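You operate a simulated robot arm through the tools that you are given. There is no shell and no other tool.

Carry out the task below with a simulated robot arm. There is one attempt and no reset: what you move stays moved.

TASK
Swap the blue plate on the plate fixture for the white one.
Fine: lay the black knob on the bench top meanwhile; blue plate on the grey mat; the knob goes back on, run down.

It is judged by the outcome, as a careful person would: the job done as asked, and still so three seconds after it is handed in. It fails if anything else is knocked over, pushed out of place, dropped, spilled or broken.

THE ROBOT
A 7-joint arm with a fingered hand, fixed in place. Base frame: the origin is on the floor under the middle of its stand, x ahead of it, y to its left, z up. Readings come in mm, rad, newtons and seconds.
It reaches about 1164 mm from its shoulder. Its first joint turns from -2.897 to 2.897 rad. Payload 4.7 kg.
The TCP is the grasp point between the finger pads, 36 mm short of the fingertips. In the tool frame z runs along the fingers and y along their closing line. The gripper opens to 120 mm; its body begins 42 mm behind the TCP. The gripper is a hand of 5 fingers: y runs from the thumb to the fingers, the wrist lies at [-18, -122, -210] in the tool frame.
Orientation is told as [roll, pitch, yaw] about the base's x, y, z axes, in that order, counted from this pose: with the fingers straight down and the wrist toward the robot, the tool's x, y and z point along [0, 1, 0], [1, 0, 0] and [0, 0, -1] of the base frame.

THE INTERFACE
- The arm moves only by the tool step_arm. Its arguments are lists of equal length, an entry for each row: "linear": the shift along the tool's x, y, z in mm, a list of three; "rotation": the turn, a rotation vector about the tool's x, y, z in rad, a list of three. In form: {"linear": [[tx, ty, tz], ...], "rotation": [[wx, wy, wz], ...]}. A call has 1 to 20 rows; each row is the pose to reach, as a shift and turn from the pose commanded when the call began, along the tool's axes at that moment. Each row takes 0.2 s and may step no farther than 50 mm and 0.15 rad from the row before; otherwise, the whole call is refused. A pose out of reach is approached as far as the arm can. The call stops where the force on the tool passes 40 N (or 10 N more than at its start, if that is more) or the arm is blocked; 0.2 s more then pass. In this call time passes only in rows, and 0.2 s behind the last. It gives the time, the measured TCP pose, the force on the tool (base axes), the opening and the grip force at its end, in the units of the frame above (readings bear some noise), with the torque about the TCP (base axes, N m) and any sound that the robot's microphone picked up.
- Cameras (640 x 400 px; columns grow to the right, rows downward): "scene" is fixed at [399.8, 649.5, 1473.2]; the picture's right is [-0.70, 0.72, 0.00], its down [0.70, 0.68, -0.23] and it looks along [-0.16, -0.16, -0.97] (base axes); focal length 243 px, centre (320, 200). "wrist" rides on the gripper at [72, -91, -143] in the tool frame; the picture's right is [-0.80, 0.28, -0.53], its down [-0.53, -0.73, 0.42] and it looks along [-0.27, 0.62, 0.74] (tool axes); focal length 234 px, centre (320, 200).
- capture(camera): a new picture of that camera. The clock stands still meanwhile.
- finger_targets(index, middle, ring, little, thumb_bend, thumb_turn): sets how far each is bent, from 0 (flat) to 100 (curled in); at 30 the hand is open as for a grip, at 70 the pads meet at the TCP. One left out holds its place. A second passes; each finger stops where it meets its share of the squeeze, and holds until it gets a number again. It is the only way to open and close the hand. It gives what a move gives, with no picture; readings hold the bend of each and the force on index, middle, ring, little, thumb and palm. thumb_turn goes from beside the hand (0) to across from the fingers (100), as for a grip.
- measure_at(camera, pixels): for up to 12 pixels [column, row] of the newest picture of that camera ("zoom" is the newest enlarged one), the place [x, y, z] in the base frame of the surface seen there, good to about 3 mm. The clock stands still meanwhile.
- zoom(camera, box): a new picture of the part [left, top, right, bottom] of that camera's present view, enlarged. The clock stands still meanwhile.
- sign_off(): hands the job in; it is judged then, once.

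Leave the gripper open and the arm clear of the work at the hand-in unless told otherwise.

The tools are called after ">>>" by a JSON object that holds its "op" and its "data". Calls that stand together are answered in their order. step_arm: Moves the arm, as the interface text tells. Its arguments: {"type":"object","properties":{"linear":{"type":"array","items":{"type":"array","items":{"type":"number"}}},"rotation":{"type":"array","items":{"type":"array","items":{"type":"number"}}}},"required":["linear","rotation"]} The other tools are called the same way: finger_targets (index, middle, ring, little, thumb_bend, thumb_turn) moves the fingers one by one; capture (camera) takes a picture; measure_at (camera, pixels) gives the place of the surface under pixels of a picture; zoom (camera, box) takes an enlarged picture of a part of a camera's view; sign_off () hands the job in.

At the start:

```text
t: 0.0
tool_pos: [417.2, 506.4, 1205.3]
tcp_rot: [0.0, 0.001, 0.0]
ft_force: [0.4, -1.0, -0.4]
torque: [0.04, 0.01, 0.0]
gripper_width: 119.8
finger_force: 0.0
shape: jaw
bend: [30.0, 30.0, 30.0, 30.0, 30.0, 98.0]
finger forces: [0.0, 0.0, 0.0, 0.0, 0.0, 0.0]
```

scene: 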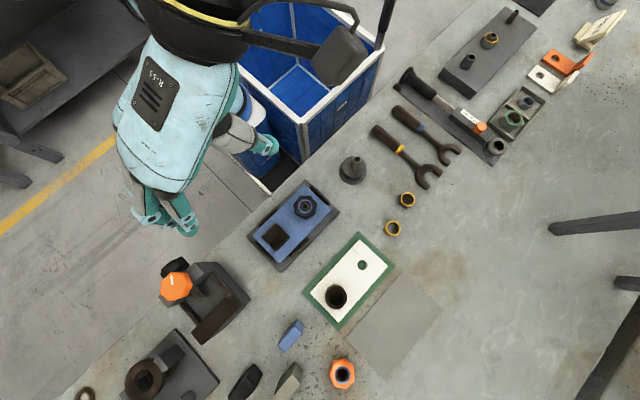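
wrist: 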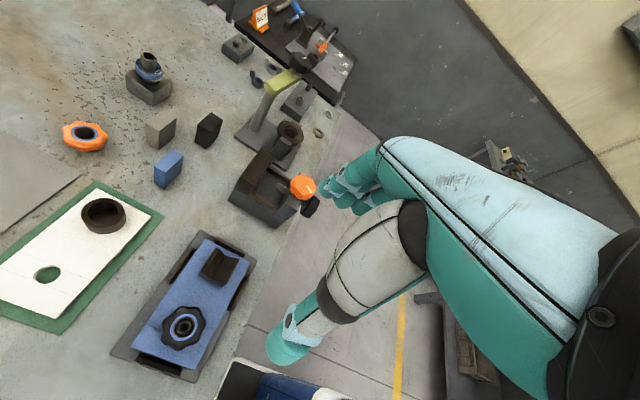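

I see the blue plate on its fixture near (295,225) in the scene picture, with the black knob at (305,206). The white plate is on a green mat near (350,280), and the grey mat is near (395,325). I'll enlarge those areas next.

>>> {"op": "zoom", "data": {"camera": "scene", "box": [230, 160, 450, 380]}}

>>> {"op": "zoom", "data": {"camera": "wrist", "box": [0, 160, 260, 390]}}

```text
1.82 times, centred on (340, 270) of scene
```

zoom: 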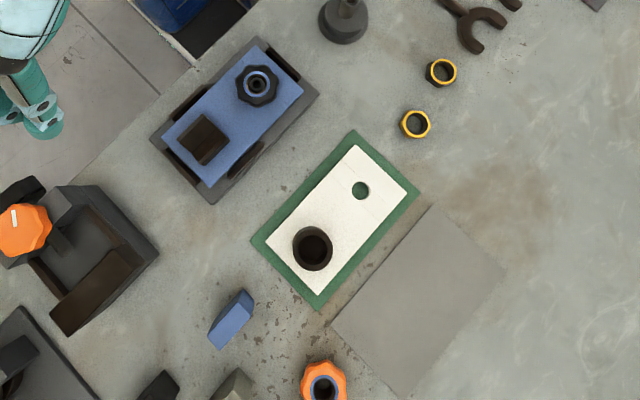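

```text
1.74 times, centred on (130, 275) of wrist
```

zoom: 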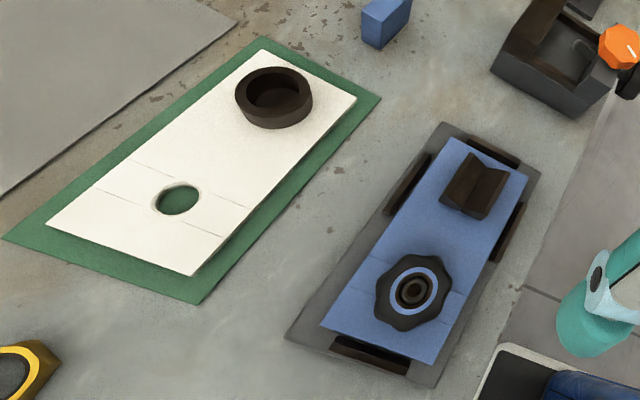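

The wrist close-up shows the fixture with the knob on a stud and a V-block on the blue plate. The white plate has a hole and a ring cup. I'll measure the key points: the blue plate's corners, the knob, the V-block, the white plate's corners, its hole and the ring.

>>> {"op": "measure_at", "data": {"camera": "zoom", "pixels": [[324, 326], [430, 360], [522, 180], [452, 141], [413, 292], [385, 290], [442, 300], [478, 165], [460, 195], [490, 200], [370, 345], [300, 330]]}}

>>> {"op": "measure_at", "data": {"camera": "wrist", "pixels": [[9, 271], [87, 300], [182, 201], [131, 172], [48, 273], [104, 215], [104, 200], [84, 215], [125, 215], [30, 190], [5, 318], [160, 216]]}}

```text
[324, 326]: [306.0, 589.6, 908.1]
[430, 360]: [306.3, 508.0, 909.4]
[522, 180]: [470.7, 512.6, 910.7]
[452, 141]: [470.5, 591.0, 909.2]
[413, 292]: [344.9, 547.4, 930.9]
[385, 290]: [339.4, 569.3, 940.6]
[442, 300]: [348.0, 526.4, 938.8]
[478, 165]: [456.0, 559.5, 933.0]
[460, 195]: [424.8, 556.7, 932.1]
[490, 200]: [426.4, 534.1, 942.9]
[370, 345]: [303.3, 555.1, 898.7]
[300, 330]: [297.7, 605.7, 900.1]
```

```text
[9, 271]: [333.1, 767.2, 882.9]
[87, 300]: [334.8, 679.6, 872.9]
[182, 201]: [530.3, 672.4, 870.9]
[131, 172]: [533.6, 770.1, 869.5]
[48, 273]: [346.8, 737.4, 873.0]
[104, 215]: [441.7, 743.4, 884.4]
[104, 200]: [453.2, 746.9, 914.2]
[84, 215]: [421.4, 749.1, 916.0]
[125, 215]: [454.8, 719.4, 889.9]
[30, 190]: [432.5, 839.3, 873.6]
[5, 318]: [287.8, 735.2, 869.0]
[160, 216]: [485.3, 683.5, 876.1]
```

The blue plate spans about x 306–470, y 510–590, with its top at z≈909. I'll zoom the scene camera on the fixture and then the white plate to get more precise numbers.

>>> {"op": "zoom", "data": {"camera": "scene", "box": [240, 170, 350, 280]}}

```text
3.64 times, centred on (295, 225) of scene
```

zoom: 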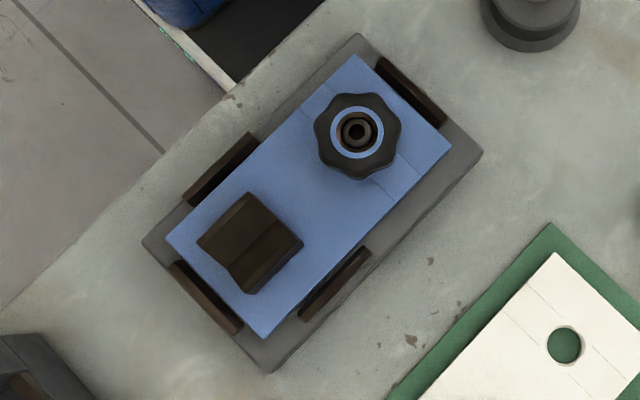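

The fixture has dark guide rails on all four sides of the blue plate. I'll measure the rails, the plate edges and the knob features in this zoom.

>>> {"op": "measure_at", "data": {"camera": "zoom", "pixels": [[354, 60], [447, 150], [264, 332], [170, 240], [357, 132], [357, 118], [320, 140], [395, 140], [410, 90], [215, 165], [340, 280], [208, 300]]}}

>>> {"op": "measure_at", "data": {"camera": "scene", "pixels": [[305, 206], [302, 193], [300, 206], [310, 206], [305, 200], [305, 212], [275, 226], [284, 236], [322, 200], [280, 269], [267, 255], [300, 183]]}}

```text
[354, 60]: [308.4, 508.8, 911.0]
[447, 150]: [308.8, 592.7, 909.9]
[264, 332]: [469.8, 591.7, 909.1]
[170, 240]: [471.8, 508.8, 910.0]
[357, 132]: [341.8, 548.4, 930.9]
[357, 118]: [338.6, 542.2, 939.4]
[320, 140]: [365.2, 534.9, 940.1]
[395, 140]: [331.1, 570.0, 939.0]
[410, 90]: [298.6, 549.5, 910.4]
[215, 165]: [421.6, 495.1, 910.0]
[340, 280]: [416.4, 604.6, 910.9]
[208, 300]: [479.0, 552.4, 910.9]
```

```text
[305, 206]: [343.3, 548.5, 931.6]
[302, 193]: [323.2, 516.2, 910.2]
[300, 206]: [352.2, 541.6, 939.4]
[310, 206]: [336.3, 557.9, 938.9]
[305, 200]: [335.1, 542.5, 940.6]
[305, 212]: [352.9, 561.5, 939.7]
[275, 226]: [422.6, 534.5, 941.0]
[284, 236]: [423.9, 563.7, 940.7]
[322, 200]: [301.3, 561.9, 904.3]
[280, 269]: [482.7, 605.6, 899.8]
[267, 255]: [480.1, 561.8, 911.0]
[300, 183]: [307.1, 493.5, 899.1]
```

The rail tops and the blue plate's top are both at z≈910, and the fixture base is at ≈899. The knob is at about (343,548) with its top at 940. Next I'll zoom on the white plate and the grey mat.

>>> {"op": "zoom", "data": {"camera": "scene", "box": [295, 225, 405, 335]}}

```text
3.64 times, centred on (350, 280) of scene
```

zoom: 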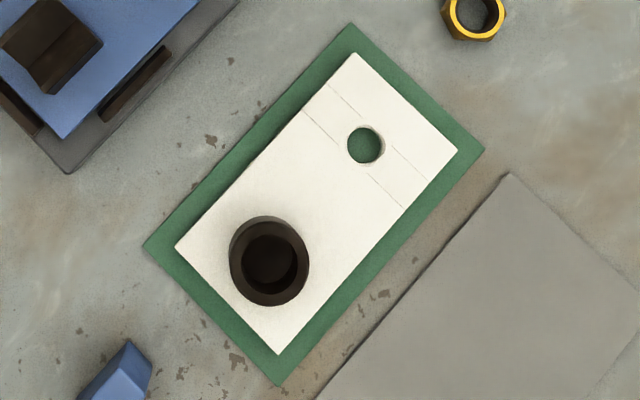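

>>> {"op": "measure_at", "data": {"camera": "zoom", "pixels": [[354, 56], [454, 150], [279, 350], [178, 247], [365, 145], [347, 145], [383, 145], [268, 222], [235, 255], [303, 260], [270, 300], [270, 262]]}}

>>> {"op": "measure_at", "data": {"camera": "scene", "pixels": [[396, 275], [440, 310], [393, 374], [348, 335], [394, 325], [352, 170], [352, 160], [407, 200], [393, 229], [380, 250], [300, 295], [250, 250]]}}

```text
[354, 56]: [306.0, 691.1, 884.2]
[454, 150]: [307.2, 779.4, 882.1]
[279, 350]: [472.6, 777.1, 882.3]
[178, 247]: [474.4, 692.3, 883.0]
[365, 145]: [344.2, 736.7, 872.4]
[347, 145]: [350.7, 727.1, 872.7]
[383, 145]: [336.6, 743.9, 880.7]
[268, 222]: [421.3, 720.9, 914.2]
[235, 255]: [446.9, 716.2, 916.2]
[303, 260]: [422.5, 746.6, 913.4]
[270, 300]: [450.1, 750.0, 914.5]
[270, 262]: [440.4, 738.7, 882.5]
```

```text
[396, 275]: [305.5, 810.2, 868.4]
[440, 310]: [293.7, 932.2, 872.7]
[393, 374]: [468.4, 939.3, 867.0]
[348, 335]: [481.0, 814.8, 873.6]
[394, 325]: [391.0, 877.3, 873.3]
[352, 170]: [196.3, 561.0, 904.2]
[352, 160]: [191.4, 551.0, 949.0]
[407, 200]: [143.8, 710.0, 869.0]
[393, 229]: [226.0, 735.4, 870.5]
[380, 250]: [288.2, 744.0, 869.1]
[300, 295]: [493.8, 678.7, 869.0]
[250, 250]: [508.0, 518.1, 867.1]
```

The white plate is about x 306–473, y 691–778, top at 882.5, with its hole at about (343,736) and its ring cup at about (437,734). The grey mat spans about x 295–480, y 812–938. Now I'll check the hand's own shape by measuring the fingertips and thumb in the wrist view.

>>> {"op": "zoom", "data": {"camera": "wrist", "box": [240, 120, 440, 400]}}

>>> {"op": "measure_at", "data": {"camera": "wrist", "pixels": [[327, 190], [335, 180], [345, 205], [360, 205], [365, 165], [390, 150], [272, 355], [285, 345], [300, 320], [310, 335], [340, 290], [400, 260]]}}

```text
1.43 times, centred on (340, 260) of wrist
```

zoom: 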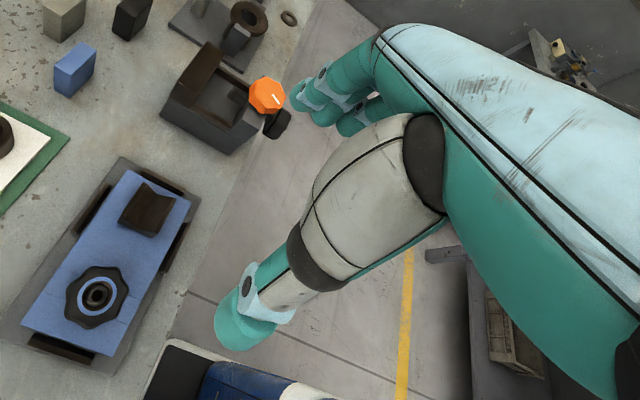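

```text
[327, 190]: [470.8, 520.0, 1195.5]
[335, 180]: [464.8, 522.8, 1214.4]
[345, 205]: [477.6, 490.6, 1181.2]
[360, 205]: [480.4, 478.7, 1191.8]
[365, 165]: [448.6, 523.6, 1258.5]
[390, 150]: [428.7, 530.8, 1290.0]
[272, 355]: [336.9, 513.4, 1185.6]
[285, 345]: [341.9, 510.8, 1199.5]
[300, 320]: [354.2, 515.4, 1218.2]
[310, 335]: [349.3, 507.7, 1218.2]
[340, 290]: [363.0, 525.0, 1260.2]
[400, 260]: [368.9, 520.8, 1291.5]
```

The fingertips sit about +58 mm in x and the thumb about −75 mm from the TCP, and both reach slightly below it. Before going near the work I'll test-close the hand in free air, to bend 55, to learn its geometry.

>>> {"op": "finger_targets", "data": {"index": 55, "middle": 55, "ring": 55, "little": 55, "thumb_bend": 55, "thumb_turn": 100}}

>>> {"op": "zoom", "data": {"camera": "wrist", "box": [220, 120, 420, 400]}}

```text
t: 1.0
tool_pos: [417.5, 506.1, 1205.3]
tcp_rot: [0.001, 0.0, 0.0]
ft_force: [-1.2, 0.2, -0.1]
torque: [0.02, -0.03, 0.03]
gripper_width: 48.3
finger_force: 0.1
shape: fingers
bend: [55.0, 55.0, 55.0, 55.0, 55.0, 100.0]
finger forces: [0.0, 0.0, 0.0, 0.0, 0.1, 0.1]
```

```text
1.43 times, centred on (320, 260) of wrist
```

zoom: 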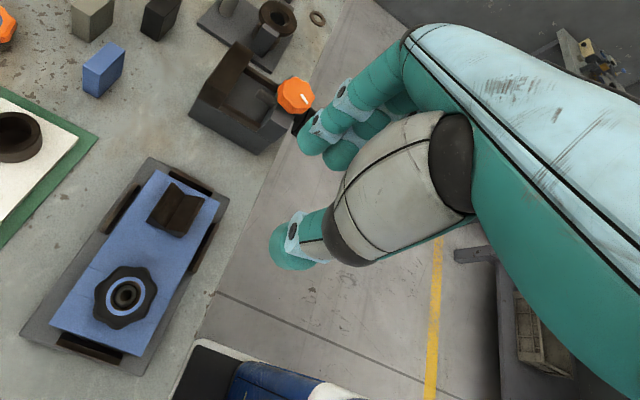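

The width is 48 mm at bend 55. I'll measure the fingertips and thumb in this posture.

>>> {"op": "measure_at", "data": {"camera": "zoom", "pixels": [[303, 140], [312, 150], [318, 125], [332, 162], [345, 160], [345, 100], [385, 80], [275, 255], [285, 265], [275, 240], [300, 240], [320, 230]]}}

>>> {"op": "capture", "data": {"camera": "scene"}}

```text
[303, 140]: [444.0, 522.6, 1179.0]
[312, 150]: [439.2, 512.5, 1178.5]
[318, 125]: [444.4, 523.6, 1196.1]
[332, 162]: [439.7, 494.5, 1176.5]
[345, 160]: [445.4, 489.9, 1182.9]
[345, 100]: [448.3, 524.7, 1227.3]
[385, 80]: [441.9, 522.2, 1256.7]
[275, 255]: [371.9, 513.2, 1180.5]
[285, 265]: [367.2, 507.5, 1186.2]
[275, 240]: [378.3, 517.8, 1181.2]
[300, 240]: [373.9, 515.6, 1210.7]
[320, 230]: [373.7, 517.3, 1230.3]
```

```text
taken
```

scene: 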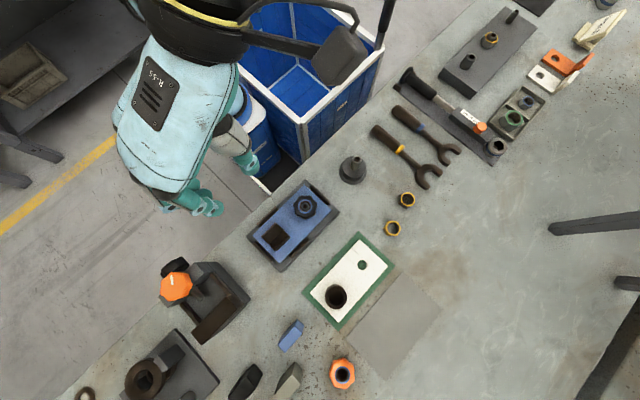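

The fingers hang nearly vertical at this bend, with the tips about 33 mm below the TCP. Zooming on the fingers will show how they are spread across the tool's x.

>>> {"op": "zoom", "data": {"camera": "wrist", "box": [290, 140, 390, 220]}}

```text
5.00 times, centred on (340, 180) of wrist
```

zoom: 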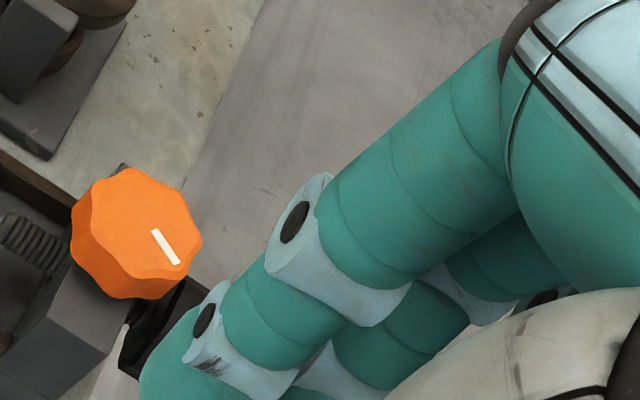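

I'll shift the zoom slightly lower so all the fingertips are in view.

>>> {"op": "zoom", "data": {"camera": "wrist", "box": [290, 185, 370, 245]}}

```text
6.67 times, centred on (330, 215) of wrist
```

zoom: 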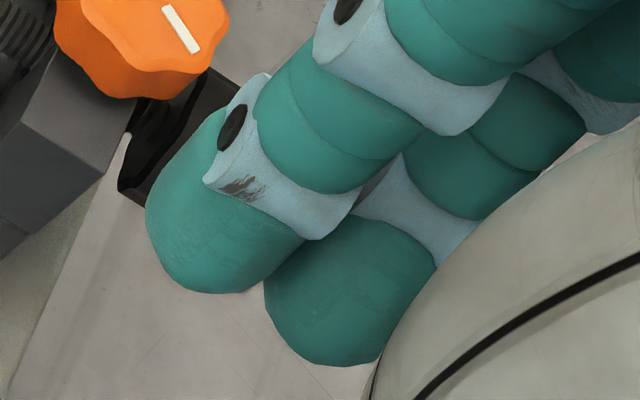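

>>> {"op": "measure_at", "data": {"camera": "zoom", "pixels": [[150, 210], [200, 240], [240, 285], [285, 250], [300, 330], [345, 300], [400, 260], [370, 355], [235, 125], [320, 225], [440, 160], [300, 150]]}}

```text
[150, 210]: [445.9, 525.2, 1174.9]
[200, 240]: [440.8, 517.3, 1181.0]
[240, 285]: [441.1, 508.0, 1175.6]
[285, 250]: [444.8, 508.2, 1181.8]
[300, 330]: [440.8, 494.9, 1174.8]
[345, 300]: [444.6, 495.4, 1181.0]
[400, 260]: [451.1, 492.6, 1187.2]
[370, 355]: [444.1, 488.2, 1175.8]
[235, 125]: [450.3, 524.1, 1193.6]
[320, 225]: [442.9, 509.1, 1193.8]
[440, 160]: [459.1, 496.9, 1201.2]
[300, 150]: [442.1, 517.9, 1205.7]
```

The index (tool x≈+10) and the middle finger (≈−14) oppose the thumb at about 0, so these three suit the knob. I'll curl the ring and little fingers away in free air and open the others, then look.

>>> {"op": "finger_targets", "data": {"index": 40, "middle": 40, "ring": 100, "little": 100, "thumb_bend": 40, "thumb_turn": 100}}

>>> {"op": "zoom", "data": {"camera": "wrist", "box": [220, 140, 420, 360]}}

```text
t: 2.0
tool_pos: [416.2, 506.8, 1203.1]
tcp_rot: [0.0, 0.001, -0.001]
ft_force: [1.3, -0.5, 0.5]
torque: [0.01, -0.03, -0.03]
gripper_width: 92.5
finger_force: 0.0
shape: fingers
bend: [40.0, 40.0, 100.0, 100.0, 40.0, 99.0]
finger forces: [0.0, 0.0, 0.0, 0.0, 0.0, 0.0]
```

```text
1.82 times, centred on (320, 250) of wrist
```

zoom: 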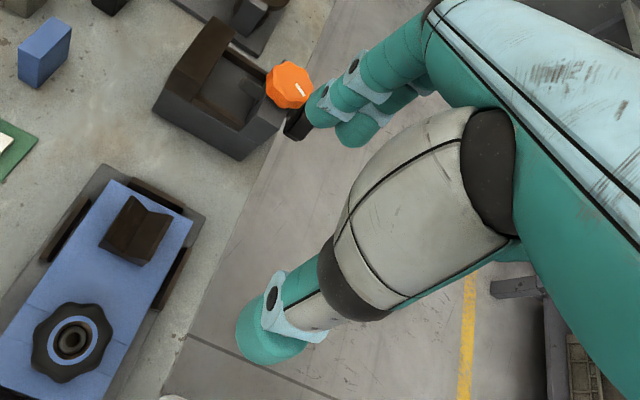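

The ring and little fingers are out of the way. Before descending I'll measure the tall things around: the black items near the bin, the dark pillar at (352,168), and the V-block.

>>> {"op": "capture", "data": {"camera": "scene"}}

>>> {"op": "measure_at", "data": {"camera": "scene", "pixels": [[340, 55], [388, 15], [355, 22], [290, 35], [376, 45], [352, 158], [352, 178], [300, 150], [262, 180], [205, 270], [174, 285], [270, 145]]}}

```text
taken
```

scene: 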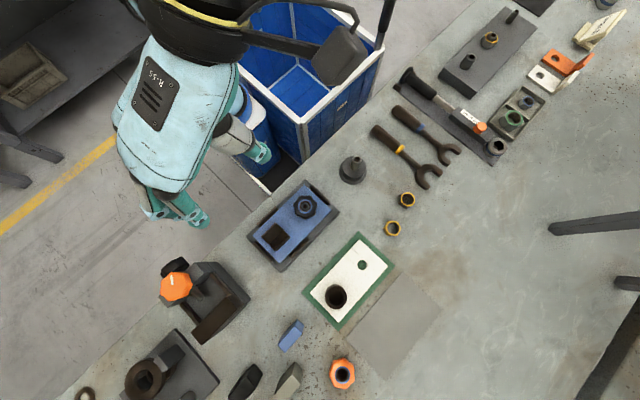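

```text
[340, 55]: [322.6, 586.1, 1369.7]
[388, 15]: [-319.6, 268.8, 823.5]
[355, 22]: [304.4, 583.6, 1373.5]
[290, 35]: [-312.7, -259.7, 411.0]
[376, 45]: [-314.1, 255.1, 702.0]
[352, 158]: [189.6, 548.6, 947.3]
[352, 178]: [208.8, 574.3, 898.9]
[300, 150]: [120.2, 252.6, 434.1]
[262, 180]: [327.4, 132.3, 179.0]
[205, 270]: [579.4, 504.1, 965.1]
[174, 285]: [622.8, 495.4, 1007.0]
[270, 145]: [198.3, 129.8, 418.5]
```

The black pod at (340,55) is only the hand's own camera, and nothing tall stands near the knob. I'll move above the knob, TCP to about (343.5, 548.5, 1060), in 8 even rows.

>>> {"op": "step_arm", "data": {"linear": [[5.3, -9.1, 18], [10.6, -18.2, 36], [15.9, -27.3, 54], [21.2, -36.4, 72], [26.5, -45.5, 90], [31.8, -54.6, 108], [37, -63.7, 126], [42, -73, 144]], "rotation": [[0, 0, 0], [0, 0, 0], [0, 0, 0], [0, 0, 0], [0, 0, 0], [0, 0, 0], [0, 0, 0], [0, 0, 0]]}}

>>> {"op": "capture", "data": {"camera": "wrist"}}

```text
t: 3.8
tool_pos: [343.3, 547.0, 1060.7]
tcp_rot: [0.001, -0.001, 0.0]
ft_force: [0.2, 0.0, -0.3]
torque: [-0.02, 0.02, -0.02]
gripper_width: 92.2
finger_force: 0.1
shape: fingers
bend: [40.0, 40.0, 100.0, 100.0, 40.0, 99.0]
finger forces: [0.0, 0.0, 0.1, 0.1, 0.1, 0.0]
```

```text
taken
```

wrist: 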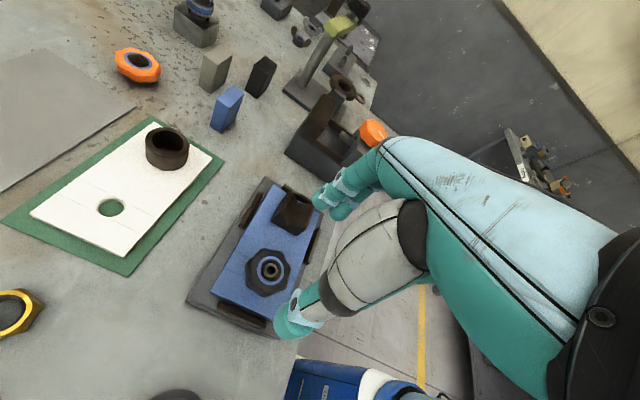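

The hand is above the knob. The open fingers point toward the V-block at (293,210), so I'll turn the hand before lowering. Zooming first for detail of the knob and V-block.

>>> {"op": "zoom", "data": {"camera": "wrist", "box": [180, 170, 340, 340]}}

```text
2.35 times, centred on (260, 255) of wrist
```

zoom: 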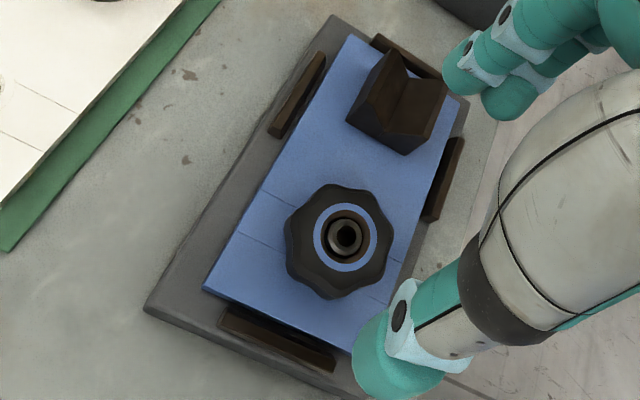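

>>> {"op": "measure_at", "data": {"camera": "zoom", "pixels": [[345, 238], [330, 215], [320, 245], [345, 265], [288, 240], [390, 240], [335, 187], [335, 297], [365, 120], [405, 150], [440, 95], [383, 52]]}}

```text
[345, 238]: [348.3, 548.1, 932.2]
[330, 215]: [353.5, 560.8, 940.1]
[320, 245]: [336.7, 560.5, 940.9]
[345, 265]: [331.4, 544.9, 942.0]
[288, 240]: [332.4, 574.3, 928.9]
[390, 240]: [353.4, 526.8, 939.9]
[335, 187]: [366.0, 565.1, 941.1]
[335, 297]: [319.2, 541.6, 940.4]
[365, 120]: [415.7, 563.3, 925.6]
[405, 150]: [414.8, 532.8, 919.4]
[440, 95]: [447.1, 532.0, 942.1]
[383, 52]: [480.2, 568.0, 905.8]
```

The knob's top is at 940.5, the stud tip inside is at 932, and the V-block spans about x 413–450. To see how far the wrist can turn for unscrewing, I'll rotate counter-clockwise here in free air by 2.4 rad and read the pose.

>>> {"op": "step_arm", "data": {"linear": [[0, 0, 0], [0, 0, 0], [0, 0, 0], [0, 0, 0], [0, 0, 0], [0, 0, 0], [0, 0, 0], [0, 0, 0], [0, 0, 0], [0, 0, 0], [0, 0, 0], [0, 0, 0], [0, 0, 0], [0, 0, 0], [0, 0, 0], [0, 0, 0]], "rotation": [[0, 0, -0.15], [0, 0, -0.3], [0, 0, -0.45], [0, 0, -0.6], [0, 0, -0.75], [0, 0, -0.9], [0, 0, -1.05], [0, 0, -1.2], [0, 0, -1.35], [0, 0, -1.5], [0, 0, -1.65], [0, 0, -1.8], [0, 0, -1.95], [0, 0, -2.1], [0, 0, -2.25], [0, 0, -2.4]]}}

>>> {"op": "capture", "data": {"camera": "scene"}}

>>> {"op": "capture", "data": {"camera": "wrist"}}

```text
t: 7.2
tool_pos: [343.9, 548.0, 1060.9]
tcp_rot: [0.0, -0.003, 2.403]
ft_force: [-0.1, -0.8, 0.5]
torque: [-0.01, 0.02, 0.02]
gripper_width: 92.5
finger_force: 0.0
shape: fingers
bend: [40.0, 40.0, 100.0, 100.0, 40.0, 99.0]
finger forces: [0.0, 0.0, 0.0, 0.0, 0.0, 0.1]
```

```text
taken
```

scene: 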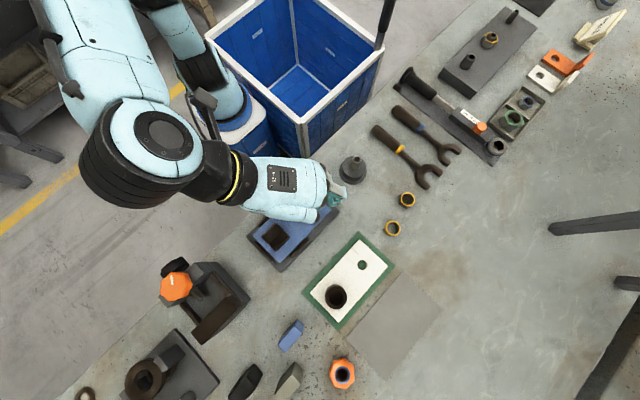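

```text
taken
```

wrist: 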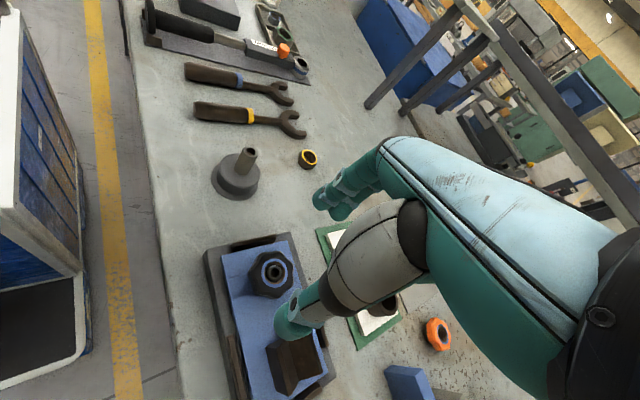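

Yaw 2.4 is reachable. I'll check whether it can go on to about 3.3 rad, still at this safe height.

>>> {"op": "step_arm", "data": {"linear": [[0, 0, 0], [0, 0, 0], [0, 0, 0], [0, 0, 0], [0, 0, 0], [0, 0, 0]], "rotation": [[0, 0, -0.15], [0, 0, -0.3], [0, 0, -0.45], [0, 0, -0.6], [0, 0, -0.75], [0, 0, -0.9]]}}

>>> {"op": "zoom", "data": {"camera": "wrist", "box": [180, 200, 340, 400]}}

```text
t: 8.6
tool_pos: [343.0, 548.0, 1062.3]
tcp_rot: [-0.001, -0.001, -2.98]
ft_force: [-0.1, 0.2, -0.2]
torque: [0.01, -0.01, -0.02]
gripper_width: 92.4
finger_force: 0.0
shape: fingers
bend: [40.0, 40.0, 100.0, 100.0, 40.0, 99.0]
finger forces: [0.0, 0.0, 0.0, 0.0, 0.1, 0.0]
```

```text
2.00 times, centred on (260, 300) of wrist
```

zoom: 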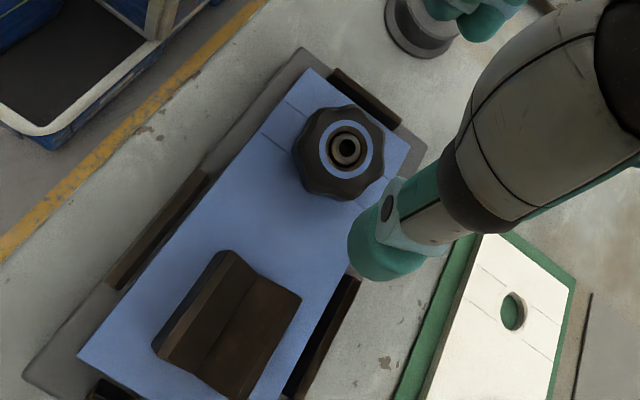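

The wrist also turns to 3.3 rad freely, so I have about 3 rad per stroke. I'll turn back 3.0 rad to yaw≈0.3, ready to lower onto the knob.

>>> {"op": "step_arm", "data": {"linear": [[0, 0, 0], [0, 0, 0], [0, 0, 0], [0, 0, 0], [0, 0, 0], [0, 0, 0], [0, 0, 0], [0, 0, 0], [0, 0, 0], [0, 0, 0], [0, 0, 0], [0, 0, 0], [0, 0, 0], [0, 0, 0], [0, 0, 0], [0, 0, 0], [0, 0, 0], [0, 0, 0], [0, 0, 0], [0, 0, 0]], "rotation": [[0, 0, 0.15], [0, 0, 0.3], [0, 0, 0.45], [0, 0, 0.6], [0, 0, 0.75], [0, 0, 0.9], [0, 0, 1.05], [0, 0, 1.2], [0, 0, 1.35], [0, 0, 1.5], [0, 0, 1.65], [0, 0, 1.8], [0, 0, 1.95], [0, 0, 2.1], [0, 0, 2.25], [0, 0, 2.4], [0, 0, 2.55], [0, 0, 2.7], [0, 0, 2.85], [0, 0, 3.0]]}}

>>> {"op": "finger_targets", "data": {"index": 44, "middle": 44, "thumb_bend": 44}}

>>> {"op": "zoom", "data": {"camera": "wrist", "box": [180, 170, 380, 370]}}

```text
t: 12.8
tool_pos: [342.8, 547.8, 1060.5]
tcp_rot: [0.0, 0.0, 0.298]
ft_force: [-0.1, 0.2, 0.0]
torque: [-0.01, 0.01, -0.03]
gripper_width: 92.4
finger_force: 0.1
shape: fingers
bend: [40.0, 40.0, 100.0, 100.0, 40.0, 99.0]
finger forces: [0.1, 0.0, 0.0, 0.1, 0.1, 0.0]
```

```text
t: 13.8
tool_pos: [342.9, 546.6, 1060.0]
tcp_rot: [0.001, 0.0, 0.299]
ft_force: [-0.9, -1.1, -0.3]
torque: [-0.01, 0.02, 0.0]
gripper_width: 81.6
finger_force: 0.0
shape: fingers
bend: [44.0, 44.0, 100.0, 100.0, 44.0, 99.0]
finger forces: [0.0, 0.0, 0.0, 0.1, 0.0, 0.0]
```

```text
2.00 times, centred on (280, 270) of wrist
```

zoom: 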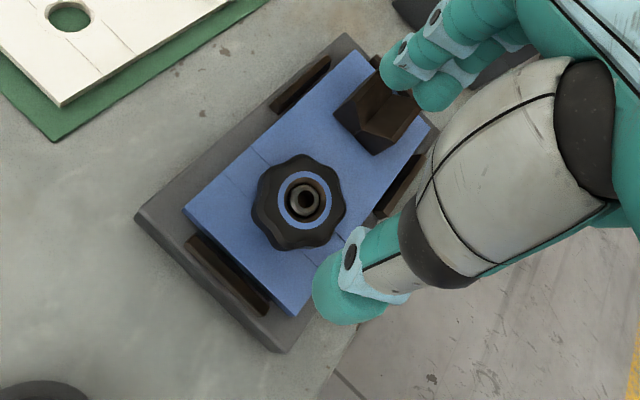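

The fingers straddle the knob with about 9 mm to spare from the V-block. I'll lower 85 mm to TCP z≈976 first, then check visually.

>>> {"op": "step_arm", "data": {"linear": [[0, 0, 20], [0, 0, 40], [0, 0, 60], [0, 0, 75], [0, 0, 85]], "rotation": [[0, 0, 0], [0, 0, 0], [0, 0, 0], [0, 0, 0], [0, 0, 0]]}}

>>> {"op": "zoom", "data": {"camera": "wrist", "box": [200, 150, 400, 350]}}

```text
t: 15.0
tool_pos: [341.4, 547.4, 975.0]
tcp_rot: [-0.001, 0.0, 0.299]
ft_force: [0.4, 0.9, 0.4]
torque: [0.01, -0.01, -0.02]
gripper_width: 81.7
finger_force: 0.1
shape: fingers
bend: [44.0, 44.0, 100.0, 100.0, 44.0, 99.0]
finger forces: [0.1, 0.1, 0.0, 0.0, 0.1, 0.1]
```

```text
2.00 times, centred on (300, 250) of wrist
```

zoom: 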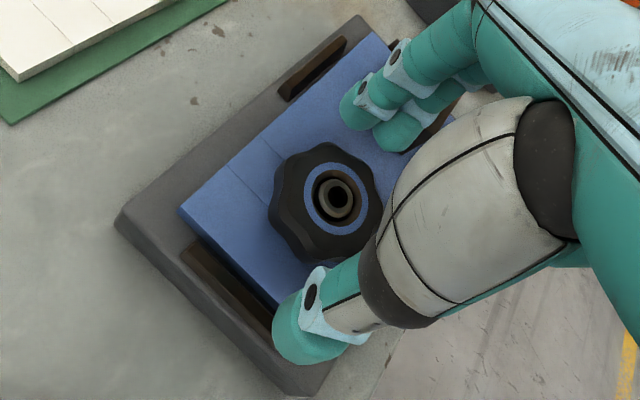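

The view looks clear, so I'll re-measure the knob's rim points and the fingertips from this closer view to centre the grip.

>>> {"op": "measure_at", "data": {"camera": "zoom", "pixels": [[322, 145], [272, 200], [372, 235], [330, 165], [312, 205], [335, 228], [366, 195], [345, 115], [360, 120], [395, 145], [295, 350], [330, 335]]}}

```text
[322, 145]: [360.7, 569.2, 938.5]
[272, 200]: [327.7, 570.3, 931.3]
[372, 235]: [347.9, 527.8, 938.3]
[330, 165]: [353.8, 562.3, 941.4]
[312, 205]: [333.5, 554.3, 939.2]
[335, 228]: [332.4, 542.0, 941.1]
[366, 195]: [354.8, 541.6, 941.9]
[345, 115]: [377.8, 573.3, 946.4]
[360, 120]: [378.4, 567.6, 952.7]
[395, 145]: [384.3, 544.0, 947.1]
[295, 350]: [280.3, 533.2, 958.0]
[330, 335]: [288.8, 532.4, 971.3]
```

The knob's centre is confirmed at about (343.5, 548.5). I'll lower 26 mm more to TCP z≈950, which leaves the fingertips about 6 mm above the plate.

>>> {"op": "step_arm", "data": {"linear": [[0, 0, 9], [0, 0, 18], [0, 0, 26]], "rotation": [[0, 0, 0], [0, 0, 0], [0, 0, 0]]}}

>>> {"op": "zoom", "data": {"camera": "wrist", "box": [200, 150, 400, 350]}}

```text
t: 15.8
tool_pos: [343.3, 549.1, 952.0]
tcp_rot: [0.002, -0.001, 0.3]
ft_force: [-0.1, -0.1, 6.3]
torque: [-0.01, -0.31, -0.01]
gripper_width: 81.3
finger_force: 3.3
shape: fingers
bend: [44.0, 44.0, 100.0, 100.0, 44.0, 99.0]
finger forces: [0.0, 5.8, 0.0, 0.0, 0.3, 0.1]
```

```text
2.00 times, centred on (300, 250) of wrist
```

zoom: 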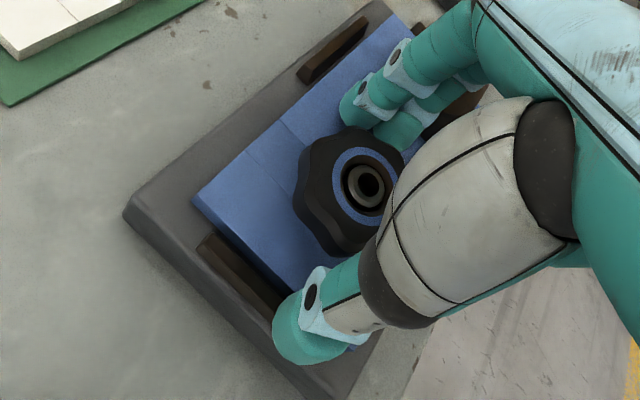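

The middle finger reads 5.8 N with an upward push, so its tip is touching something about 49 mm out. I'll raise 5 mm and re-check.

>>> {"op": "step_arm", "data": {"linear": [[0, 0, -5]], "rotation": [[0, 0, 0]]}}

>>> {"op": "zoom", "data": {"camera": "wrist", "box": [290, 150, 370, 230]}}

```text
t: 16.2
tool_pos: [342.9, 548.5, 955.1]
tcp_rot: [0.0, 0.0, 0.3]
ft_force: [-0.7, -0.1, 0.3]
torque: [0.0, 0.01, 0.0]
gripper_width: 81.7
finger_force: 0.0
shape: fingers
bend: [44.0, 44.0, 100.0, 100.0, 44.0, 99.0]
finger forces: [0.0, 0.0, 0.0, 0.1, 0.0, 0.0]
```

```text
5.00 times, centred on (330, 190) of wrist
```

zoom: 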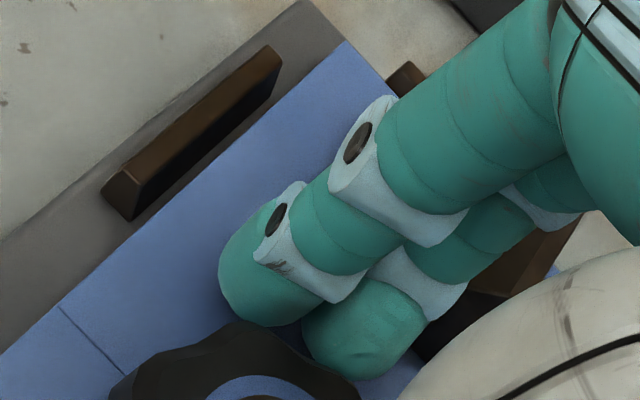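

At z≈955 the contact is gone, and the tips still overlap the knob by about 18 mm. I'll close the index, middle and thumb on the knob.

>>> {"op": "finger_targets", "data": {"index": 62, "middle": 62, "thumb_bend": 62}}

>>> {"op": "zoom", "data": {"camera": "wrist", "box": [230, 150, 390, 310]}}

```text
t: 17.2
tool_pos: [344.3, 548.8, 955.0]
tcp_rot: [-0.001, 0.001, 0.299]
ft_force: [7.9, -1.2, -1.9]
torque: [-0.01, -0.24, -0.1]
gripper_width: 51.1
finger_force: 10.8
shape: fingers
bend: [54.0, 57.0, 100.0, 100.0, 55.0, 100.0]
finger forces: [8.3, 6.1, 0.0, 0.0, 7.3, 0.0]
```

```text
2.50 times, centred on (310, 230) of wrist
```

zoom: 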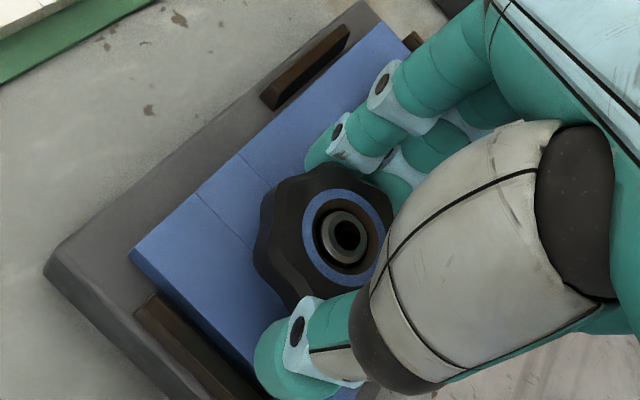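

The knob is gripped with about 8, 6 and 7 N. I'll try a short counter-clockwise turn of 0.45 rad and see if the knob follows.

>>> {"op": "step_arm", "data": {"linear": [[0, 0, 0], [0, 0, 0], [0, 0, 0], [0, 0, 0]], "rotation": [[0, 0, -0.1], [0, 0, -0.2], [0, 0, -0.3], [0, 0, -0.45]]}}

>>> {"op": "zoom", "data": {"camera": "wrist", "box": [230, 150, 390, 310]}}

```text
t: 18.2
tool_pos: [343.4, 547.6, 955.5]
tcp_rot: [0.001, -0.001, 0.753]
ft_force: [9.7, 4.8, 0.3]
torque: [0.18, -0.31, -0.01]
gripper_width: 51.2
finger_force: 11.3
shape: fingers
bend: [54.0, 56.0, 100.0, 100.0, 56.0, 100.0]
finger forces: [8.8, 7.0, 0.0, 0.1, 6.7, 0.0]
```

```text
2.50 times, centred on (310, 230) of wrist
```

zoom: 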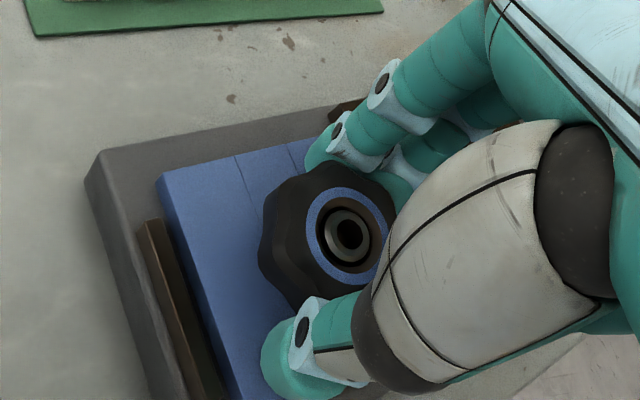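

The knob turned with the hand, its lobes holding the same position relative to the fingers, and the torque is almost nil. I'll continue another 1.2 rad and check the forces and knob height.

>>> {"op": "step_arm", "data": {"linear": [[0, 0, 0], [0, 0, 0], [0, 0, 0], [0, 0, 0], [0, 0, 0], [0, 0, 0], [0, 0, 0], [0, 0, 0]], "rotation": [[0, 0, -0.15], [0, 0, -0.3], [0, 0, -0.45], [0, 0, -0.6], [0, 0, -0.75], [0, 0, -0.9], [0, 0, -1.05], [0, 0, -1.2]]}}

>>> {"op": "zoom", "data": {"camera": "wrist", "box": [230, 150, 390, 310]}}

>>> {"op": "measure_at", "data": {"camera": "zoom", "pixels": [[330, 200], [315, 240], [345, 215], [350, 235], [385, 225], [280, 210], [320, 185], [345, 275]]}}

```text
t: 20.0
tool_pos: [344.1, 549.9, 954.9]
tcp_rot: [-0.001, -0.001, 1.952]
ft_force: [6.5, 6.5, 6.4]
torque: [0.12, -0.22, 0.0]
gripper_width: 50.6
finger_force: 10.4
shape: fingers
bend: [56.0, 57.0, 100.0, 100.0, 55.0, 100.0]
finger forces: [5.6, 6.2, 0.0, 0.0, 8.7, 0.0]
```

```text
2.50 times, centred on (310, 230) of wrist
```

zoom: 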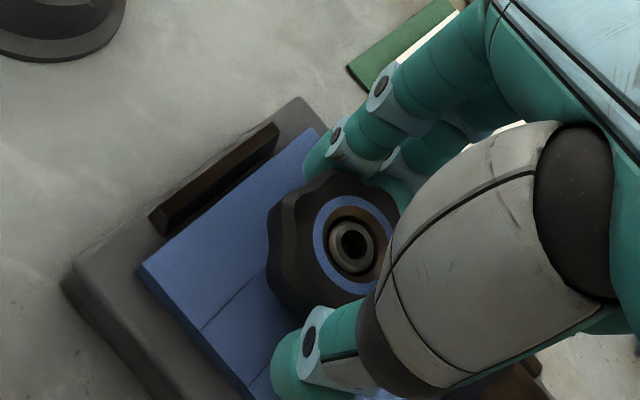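

```text
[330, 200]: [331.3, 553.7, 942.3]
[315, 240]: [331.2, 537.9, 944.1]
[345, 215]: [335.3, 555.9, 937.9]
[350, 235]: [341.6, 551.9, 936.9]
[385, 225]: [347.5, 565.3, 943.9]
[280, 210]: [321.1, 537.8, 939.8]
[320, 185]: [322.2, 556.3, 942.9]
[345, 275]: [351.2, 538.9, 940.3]
```

The upward force has grown to 6.4 N and the knob's top is now at about 943, so it is climbing the thread. I'll turn another 1.35 rad while rising about 2 mm with it.

>>> {"op": "step_arm", "data": {"linear": [[0, 0, -0.5], [0, 0, -0.8], [0, 0, -1.0], [0, 0, -1.2], [0, 0, -1.4], [0, 0, -1.6], [0, 0, -1.8], [0, 0, -2.0], [0, 0, -2.2]], "rotation": [[0, 0, -0.15], [0, 0, -0.3], [0, 0, -0.45], [0, 0, -0.6], [0, 0, -0.75], [0, 0, -0.9], [0, 0, -1.05], [0, 0, -1.2], [0, 0, -1.35]]}}

>>> {"op": "zoom", "data": {"camera": "wrist", "box": [230, 150, 390, 310]}}

>>> {"op": "measure_at", "data": {"camera": "zoom", "pixels": [[330, 200], [315, 240], [345, 215], [352, 235], [385, 225], [320, 185], [345, 275], [350, 245], [340, 240], [365, 200]]}}

```text
t: 22.0
tool_pos: [343.4, 547.3, 956.1]
tcp_rot: [0.0, -0.002, -2.98]
ft_force: [2.7, 0.8, -7.3]
torque: [0.03, -0.19, -0.04]
gripper_width: 48.0
finger_force: 9.6
shape: fingers
bend: [57.0, 59.0, 100.0, 100.0, 55.0, 100.0]
finger forces: [4.8, 6.2, 0.1, 0.1, 8.8, 0.0]
```

```text
2.50 times, centred on (310, 230) of wrist
```

zoom: 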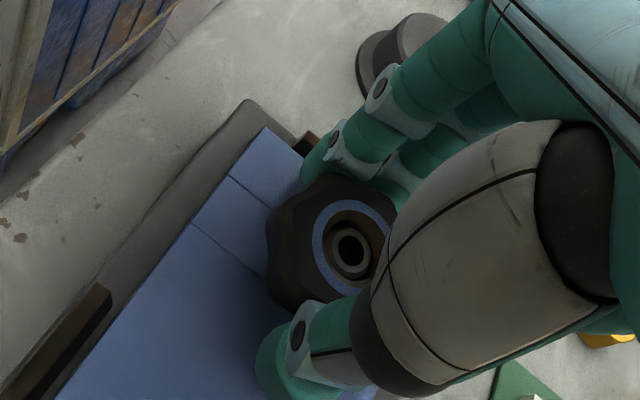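

```text
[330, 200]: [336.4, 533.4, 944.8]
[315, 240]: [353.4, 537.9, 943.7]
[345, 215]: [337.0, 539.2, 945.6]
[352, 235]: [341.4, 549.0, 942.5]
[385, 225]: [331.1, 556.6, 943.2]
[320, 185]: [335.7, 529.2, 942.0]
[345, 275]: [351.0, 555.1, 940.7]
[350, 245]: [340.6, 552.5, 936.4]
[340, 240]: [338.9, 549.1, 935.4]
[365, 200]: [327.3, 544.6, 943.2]
```

The knob's top is now about 944, and the −7 N shows I rose slightly faster than the thread. I'll open the three fingers to regrip.

>>> {"op": "finger_targets", "data": {"index": 44, "middle": 44, "thumb_bend": 45}}

>>> {"op": "step_arm", "data": {"linear": [[0, 0, -12], [0, 0, -25], [0, 0, -25], [0, 0, -25], [0, 0, -25], [0, 0, -25], [0, 0, -25], [0, 0, -25], [0, 0, -25], [0, 0, -25], [0, 0, -25], [0, 0, -25], [0, 0, -25], [0, 0, -25], [0, 0, -25], [0, 0, -25], [0, 0, -25], [0, 0, -25], [0, 0, -25], [0, 0, -25]], "rotation": [[0, 0, 0], [0, 0, 0.15], [0, 0, 0.3], [0, 0, 0.45], [0, 0, 0.6], [0, 0, 0.75], [0, 0, 0.9], [0, 0, 1.05], [0, 0, 1.2], [0, 0, 1.35], [0, 0, 1.5], [0, 0, 1.65], [0, 0, 1.8], [0, 0, 1.95], [0, 0, 2.1], [0, 0, 2.25], [0, 0, 2.4], [0, 0, 2.55], [0, 0, 2.7], [0, 0, 2.85]]}}

>>> {"op": "zoom", "data": {"camera": "wrist", "box": [200, 150, 400, 350]}}

```text
t: 23.0
tool_pos: [342.7, 547.4, 957.1]
tcp_rot: [0.0, 0.0, -2.983]
ft_force: [0.9, 0.0, 0.2]
torque: [-0.01, 0.03, -0.02]
gripper_width: 79.0
finger_force: 0.0
shape: fingers
bend: [44.0, 44.0, 100.0, 100.0, 45.0, 99.0]
finger forces: [0.1, 0.0, 0.0, 0.0, 0.1, 0.0]
```

```text
t: 27.2
tool_pos: [344.2, 548.7, 982.0]
tcp_rot: [0.0, -0.001, 0.449]
ft_force: [-0.1, -0.6, -0.6]
torque: [-0.01, -0.01, -0.03]
gripper_width: 79.1
finger_force: 0.1
shape: fingers
bend: [44.0, 44.0, 100.0, 100.0, 45.0, 99.0]
finger forces: [0.1, 0.0, 0.0, 0.1, 0.1, 0.1]
```

```text
2.00 times, centred on (300, 250) of wrist
```

zoom: 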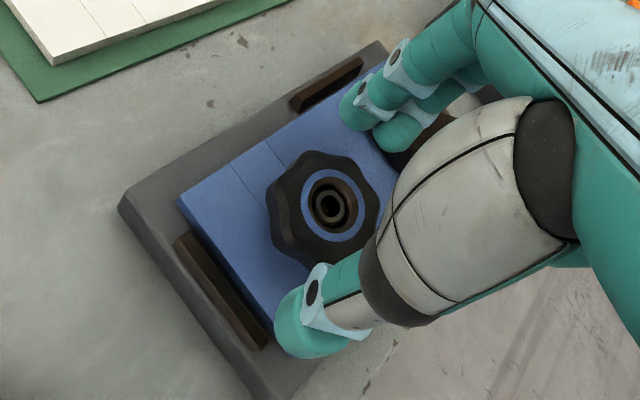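

The fingers are open and back at yaw 0.45, and the stud now sits deeper inside the knob. I'll measure the knob's top surface and the stud tip.

>>> {"op": "measure_at", "data": {"camera": "zoom", "pixels": [[305, 205], [330, 172], [360, 205], [335, 240], [330, 208], [335, 203], [325, 205], [290, 190], [310, 165], [275, 210], [280, 240], [345, 165]]}}

```text
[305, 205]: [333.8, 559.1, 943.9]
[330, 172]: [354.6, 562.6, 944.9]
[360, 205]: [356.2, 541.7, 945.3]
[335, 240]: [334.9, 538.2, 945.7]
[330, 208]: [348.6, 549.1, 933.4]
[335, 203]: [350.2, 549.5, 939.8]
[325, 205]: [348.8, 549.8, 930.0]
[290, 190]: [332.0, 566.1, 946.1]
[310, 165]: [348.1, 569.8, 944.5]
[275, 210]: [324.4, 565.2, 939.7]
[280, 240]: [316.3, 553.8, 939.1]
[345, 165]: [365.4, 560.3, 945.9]
```

The knob's top is at about 945, up some 4.8 mm from the first stroke. I'll lower 24 mm and grip it again.

>>> {"op": "step_arm", "data": {"linear": [[0, 0, 8], [0, 0, 16], [0, 0, 24]], "rotation": [[0, 0, 0], [0, 0, 0], [0, 0, 0]]}}

>>> {"op": "finger_targets", "data": {"index": 62, "middle": 62, "thumb_bend": 62}}

>>> {"op": "zoom", "data": {"camera": "wrist", "box": [230, 150, 390, 310]}}

```text
t: 28.0
tool_pos: [342.8, 547.0, 958.4]
tcp_rot: [0.0, 0.002, 0.45]
ft_force: [0.9, -0.4, -0.5]
torque: [-0.02, -0.01, -0.02]
gripper_width: 78.9
finger_force: 0.1
shape: fingers
bend: [44.0, 44.0, 100.0, 100.0, 45.0, 99.0]
finger forces: [0.0, 0.1, 0.1, 0.1, 0.1, 0.0]
```

```text
t: 29.0
tool_pos: [343.6, 547.3, 958.0]
tcp_rot: [0.0, -0.001, 0.449]
ft_force: [6.4, 3.4, 0.3]
torque: [0.09, -0.17, -0.03]
gripper_width: 48.6
finger_force: 9.0
shape: fingers
bend: [54.0, 58.0, 100.0, 100.0, 57.0, 100.0]
finger forces: [7.6, 4.7, 0.0, 0.0, 6.0, 0.0]
```

```text
2.50 times, centred on (310, 230) of wrist
```

zoom: 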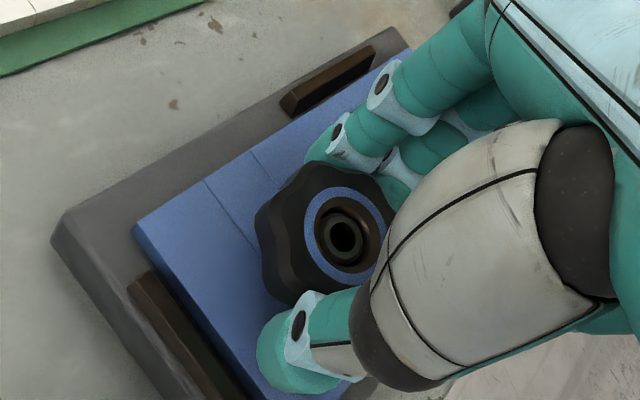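

The knob is gripped and the stud still holds it sideways. I'll unscrew another 2.85 rad, rising 4 mm along with it.

>>> {"op": "step_arm", "data": {"linear": [[0, 0, 0], [0, 0, -0.2], [0, 0, -0.4], [0, 0, -0.6], [0, 0, -0.8], [0, 0, -1.0], [0, 0, -1.3], [0, 0, -1.5], [0, 0, -1.7], [0, 0, -1.9], [0, 0, -2.2], [0, 0, -2.4], [0, 0, -2.6], [0, 0, -2.8], [0, 0, -3.0], [0, 0, -3.3], [0, 0, -3.5], [0, 0, -3.7], [0, 0, -4]], "rotation": [[0, 0, -0.15], [0, 0, -0.3], [0, 0, -0.45], [0, 0, -0.6], [0, 0, -0.75], [0, 0, -0.9], [0, 0, -1.05], [0, 0, -1.2], [0, 0, -1.35], [0, 0, -1.5], [0, 0, -1.65], [0, 0, -1.8], [0, 0, -1.95], [0, 0, -2.1], [0, 0, -2.25], [0, 0, -2.4], [0, 0, -2.55], [0, 0, -2.7], [0, 0, -2.85]]}}

>>> {"op": "zoom", "data": {"camera": "wrist", "box": [230, 150, 390, 310]}}

>>> {"op": "measure_at", "data": {"camera": "zoom", "pixels": [[330, 200], [315, 240], [345, 195], [385, 225], [320, 185], [345, 275], [350, 245], [340, 240], [365, 200], [280, 210]]}}

```text
t: 33.0
tool_pos: [343.6, 547.6, 962.0]
tcp_rot: [0.0, 0.0, -2.981]
ft_force: [-0.1, 0.7, -1.2]
torque: [0.04, 0.0, 0.0]
gripper_width: 47.8
finger_force: 9.0
shape: fingers
bend: [57.0, 59.0, 100.0, 100.0, 56.0, 100.0]
finger forces: [5.4, 3.5, 0.1, 0.0, 8.4, 0.1]
```

```text
2.50 times, centred on (310, 230) of wrist
```

zoom: 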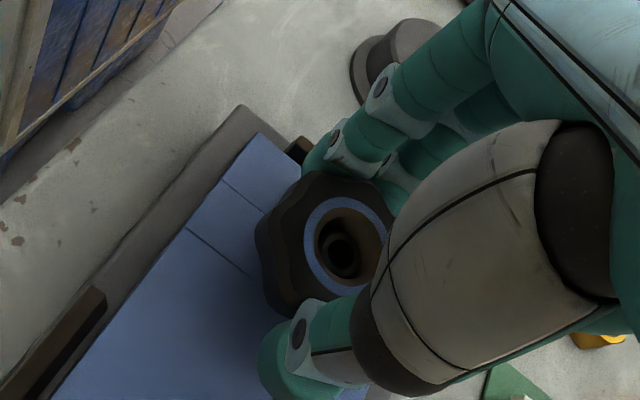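

```text
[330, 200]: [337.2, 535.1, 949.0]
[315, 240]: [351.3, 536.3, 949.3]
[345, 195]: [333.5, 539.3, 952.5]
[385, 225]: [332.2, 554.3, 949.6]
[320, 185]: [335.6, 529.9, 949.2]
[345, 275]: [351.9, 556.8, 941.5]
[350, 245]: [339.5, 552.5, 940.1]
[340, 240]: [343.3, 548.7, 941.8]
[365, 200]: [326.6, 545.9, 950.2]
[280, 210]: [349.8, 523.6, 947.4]
```

The knob's top is at about 950 and the sideways force has vanished, so it may be free of the thread. I'll try a gentle 4 mm straight lift and watch the force.

>>> {"op": "step_arm", "data": {"linear": [[0, 0, -1], [0, 0, -2], [0, 0, -3], [0, 0, -4]], "rotation": [[0, 0, 0], [0, 0, 0], [0, 0, 0], [0, 0, 0]]}}

>>> {"op": "zoom", "data": {"camera": "wrist", "box": [230, 150, 390, 310]}}

>>> {"op": "measure_at", "data": {"camera": "zoom", "pixels": [[330, 200], [315, 240], [345, 195], [385, 225], [320, 185], [345, 275], [350, 245], [340, 240], [365, 200], [280, 210]]}}

```text
t: 34.0
tool_pos: [345.1, 549.1, 965.5]
tcp_rot: [-0.001, -0.001, -2.983]
ft_force: [-1.1, 1.9, -2.0]
torque: [0.02, 0.02, 0.01]
gripper_width: 48.0
finger_force: 8.5
shape: fingers
bend: [57.0, 59.0, 100.0, 100.0, 56.0, 100.0]
finger forces: [5.3, 3.9, 0.0, 0.1, 8.1, 0.0]
```

```text
2.50 times, centred on (310, 230) of wrist
```

zoom: 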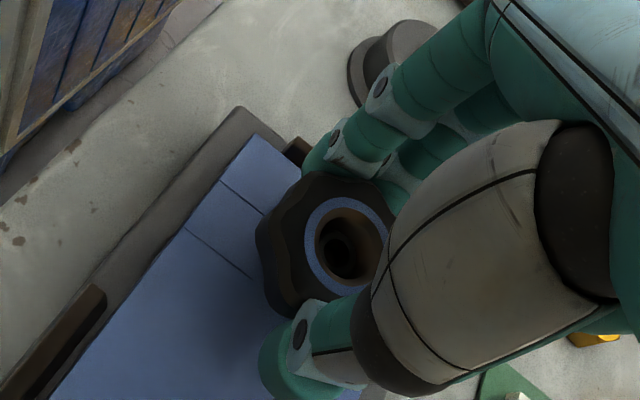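

```text
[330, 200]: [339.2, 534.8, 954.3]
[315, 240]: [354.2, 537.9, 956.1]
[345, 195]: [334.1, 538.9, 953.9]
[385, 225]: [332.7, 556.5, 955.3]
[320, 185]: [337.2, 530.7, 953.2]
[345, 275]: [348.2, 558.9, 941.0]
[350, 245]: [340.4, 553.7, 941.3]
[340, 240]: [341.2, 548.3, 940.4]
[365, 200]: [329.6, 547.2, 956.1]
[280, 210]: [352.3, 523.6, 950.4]
```

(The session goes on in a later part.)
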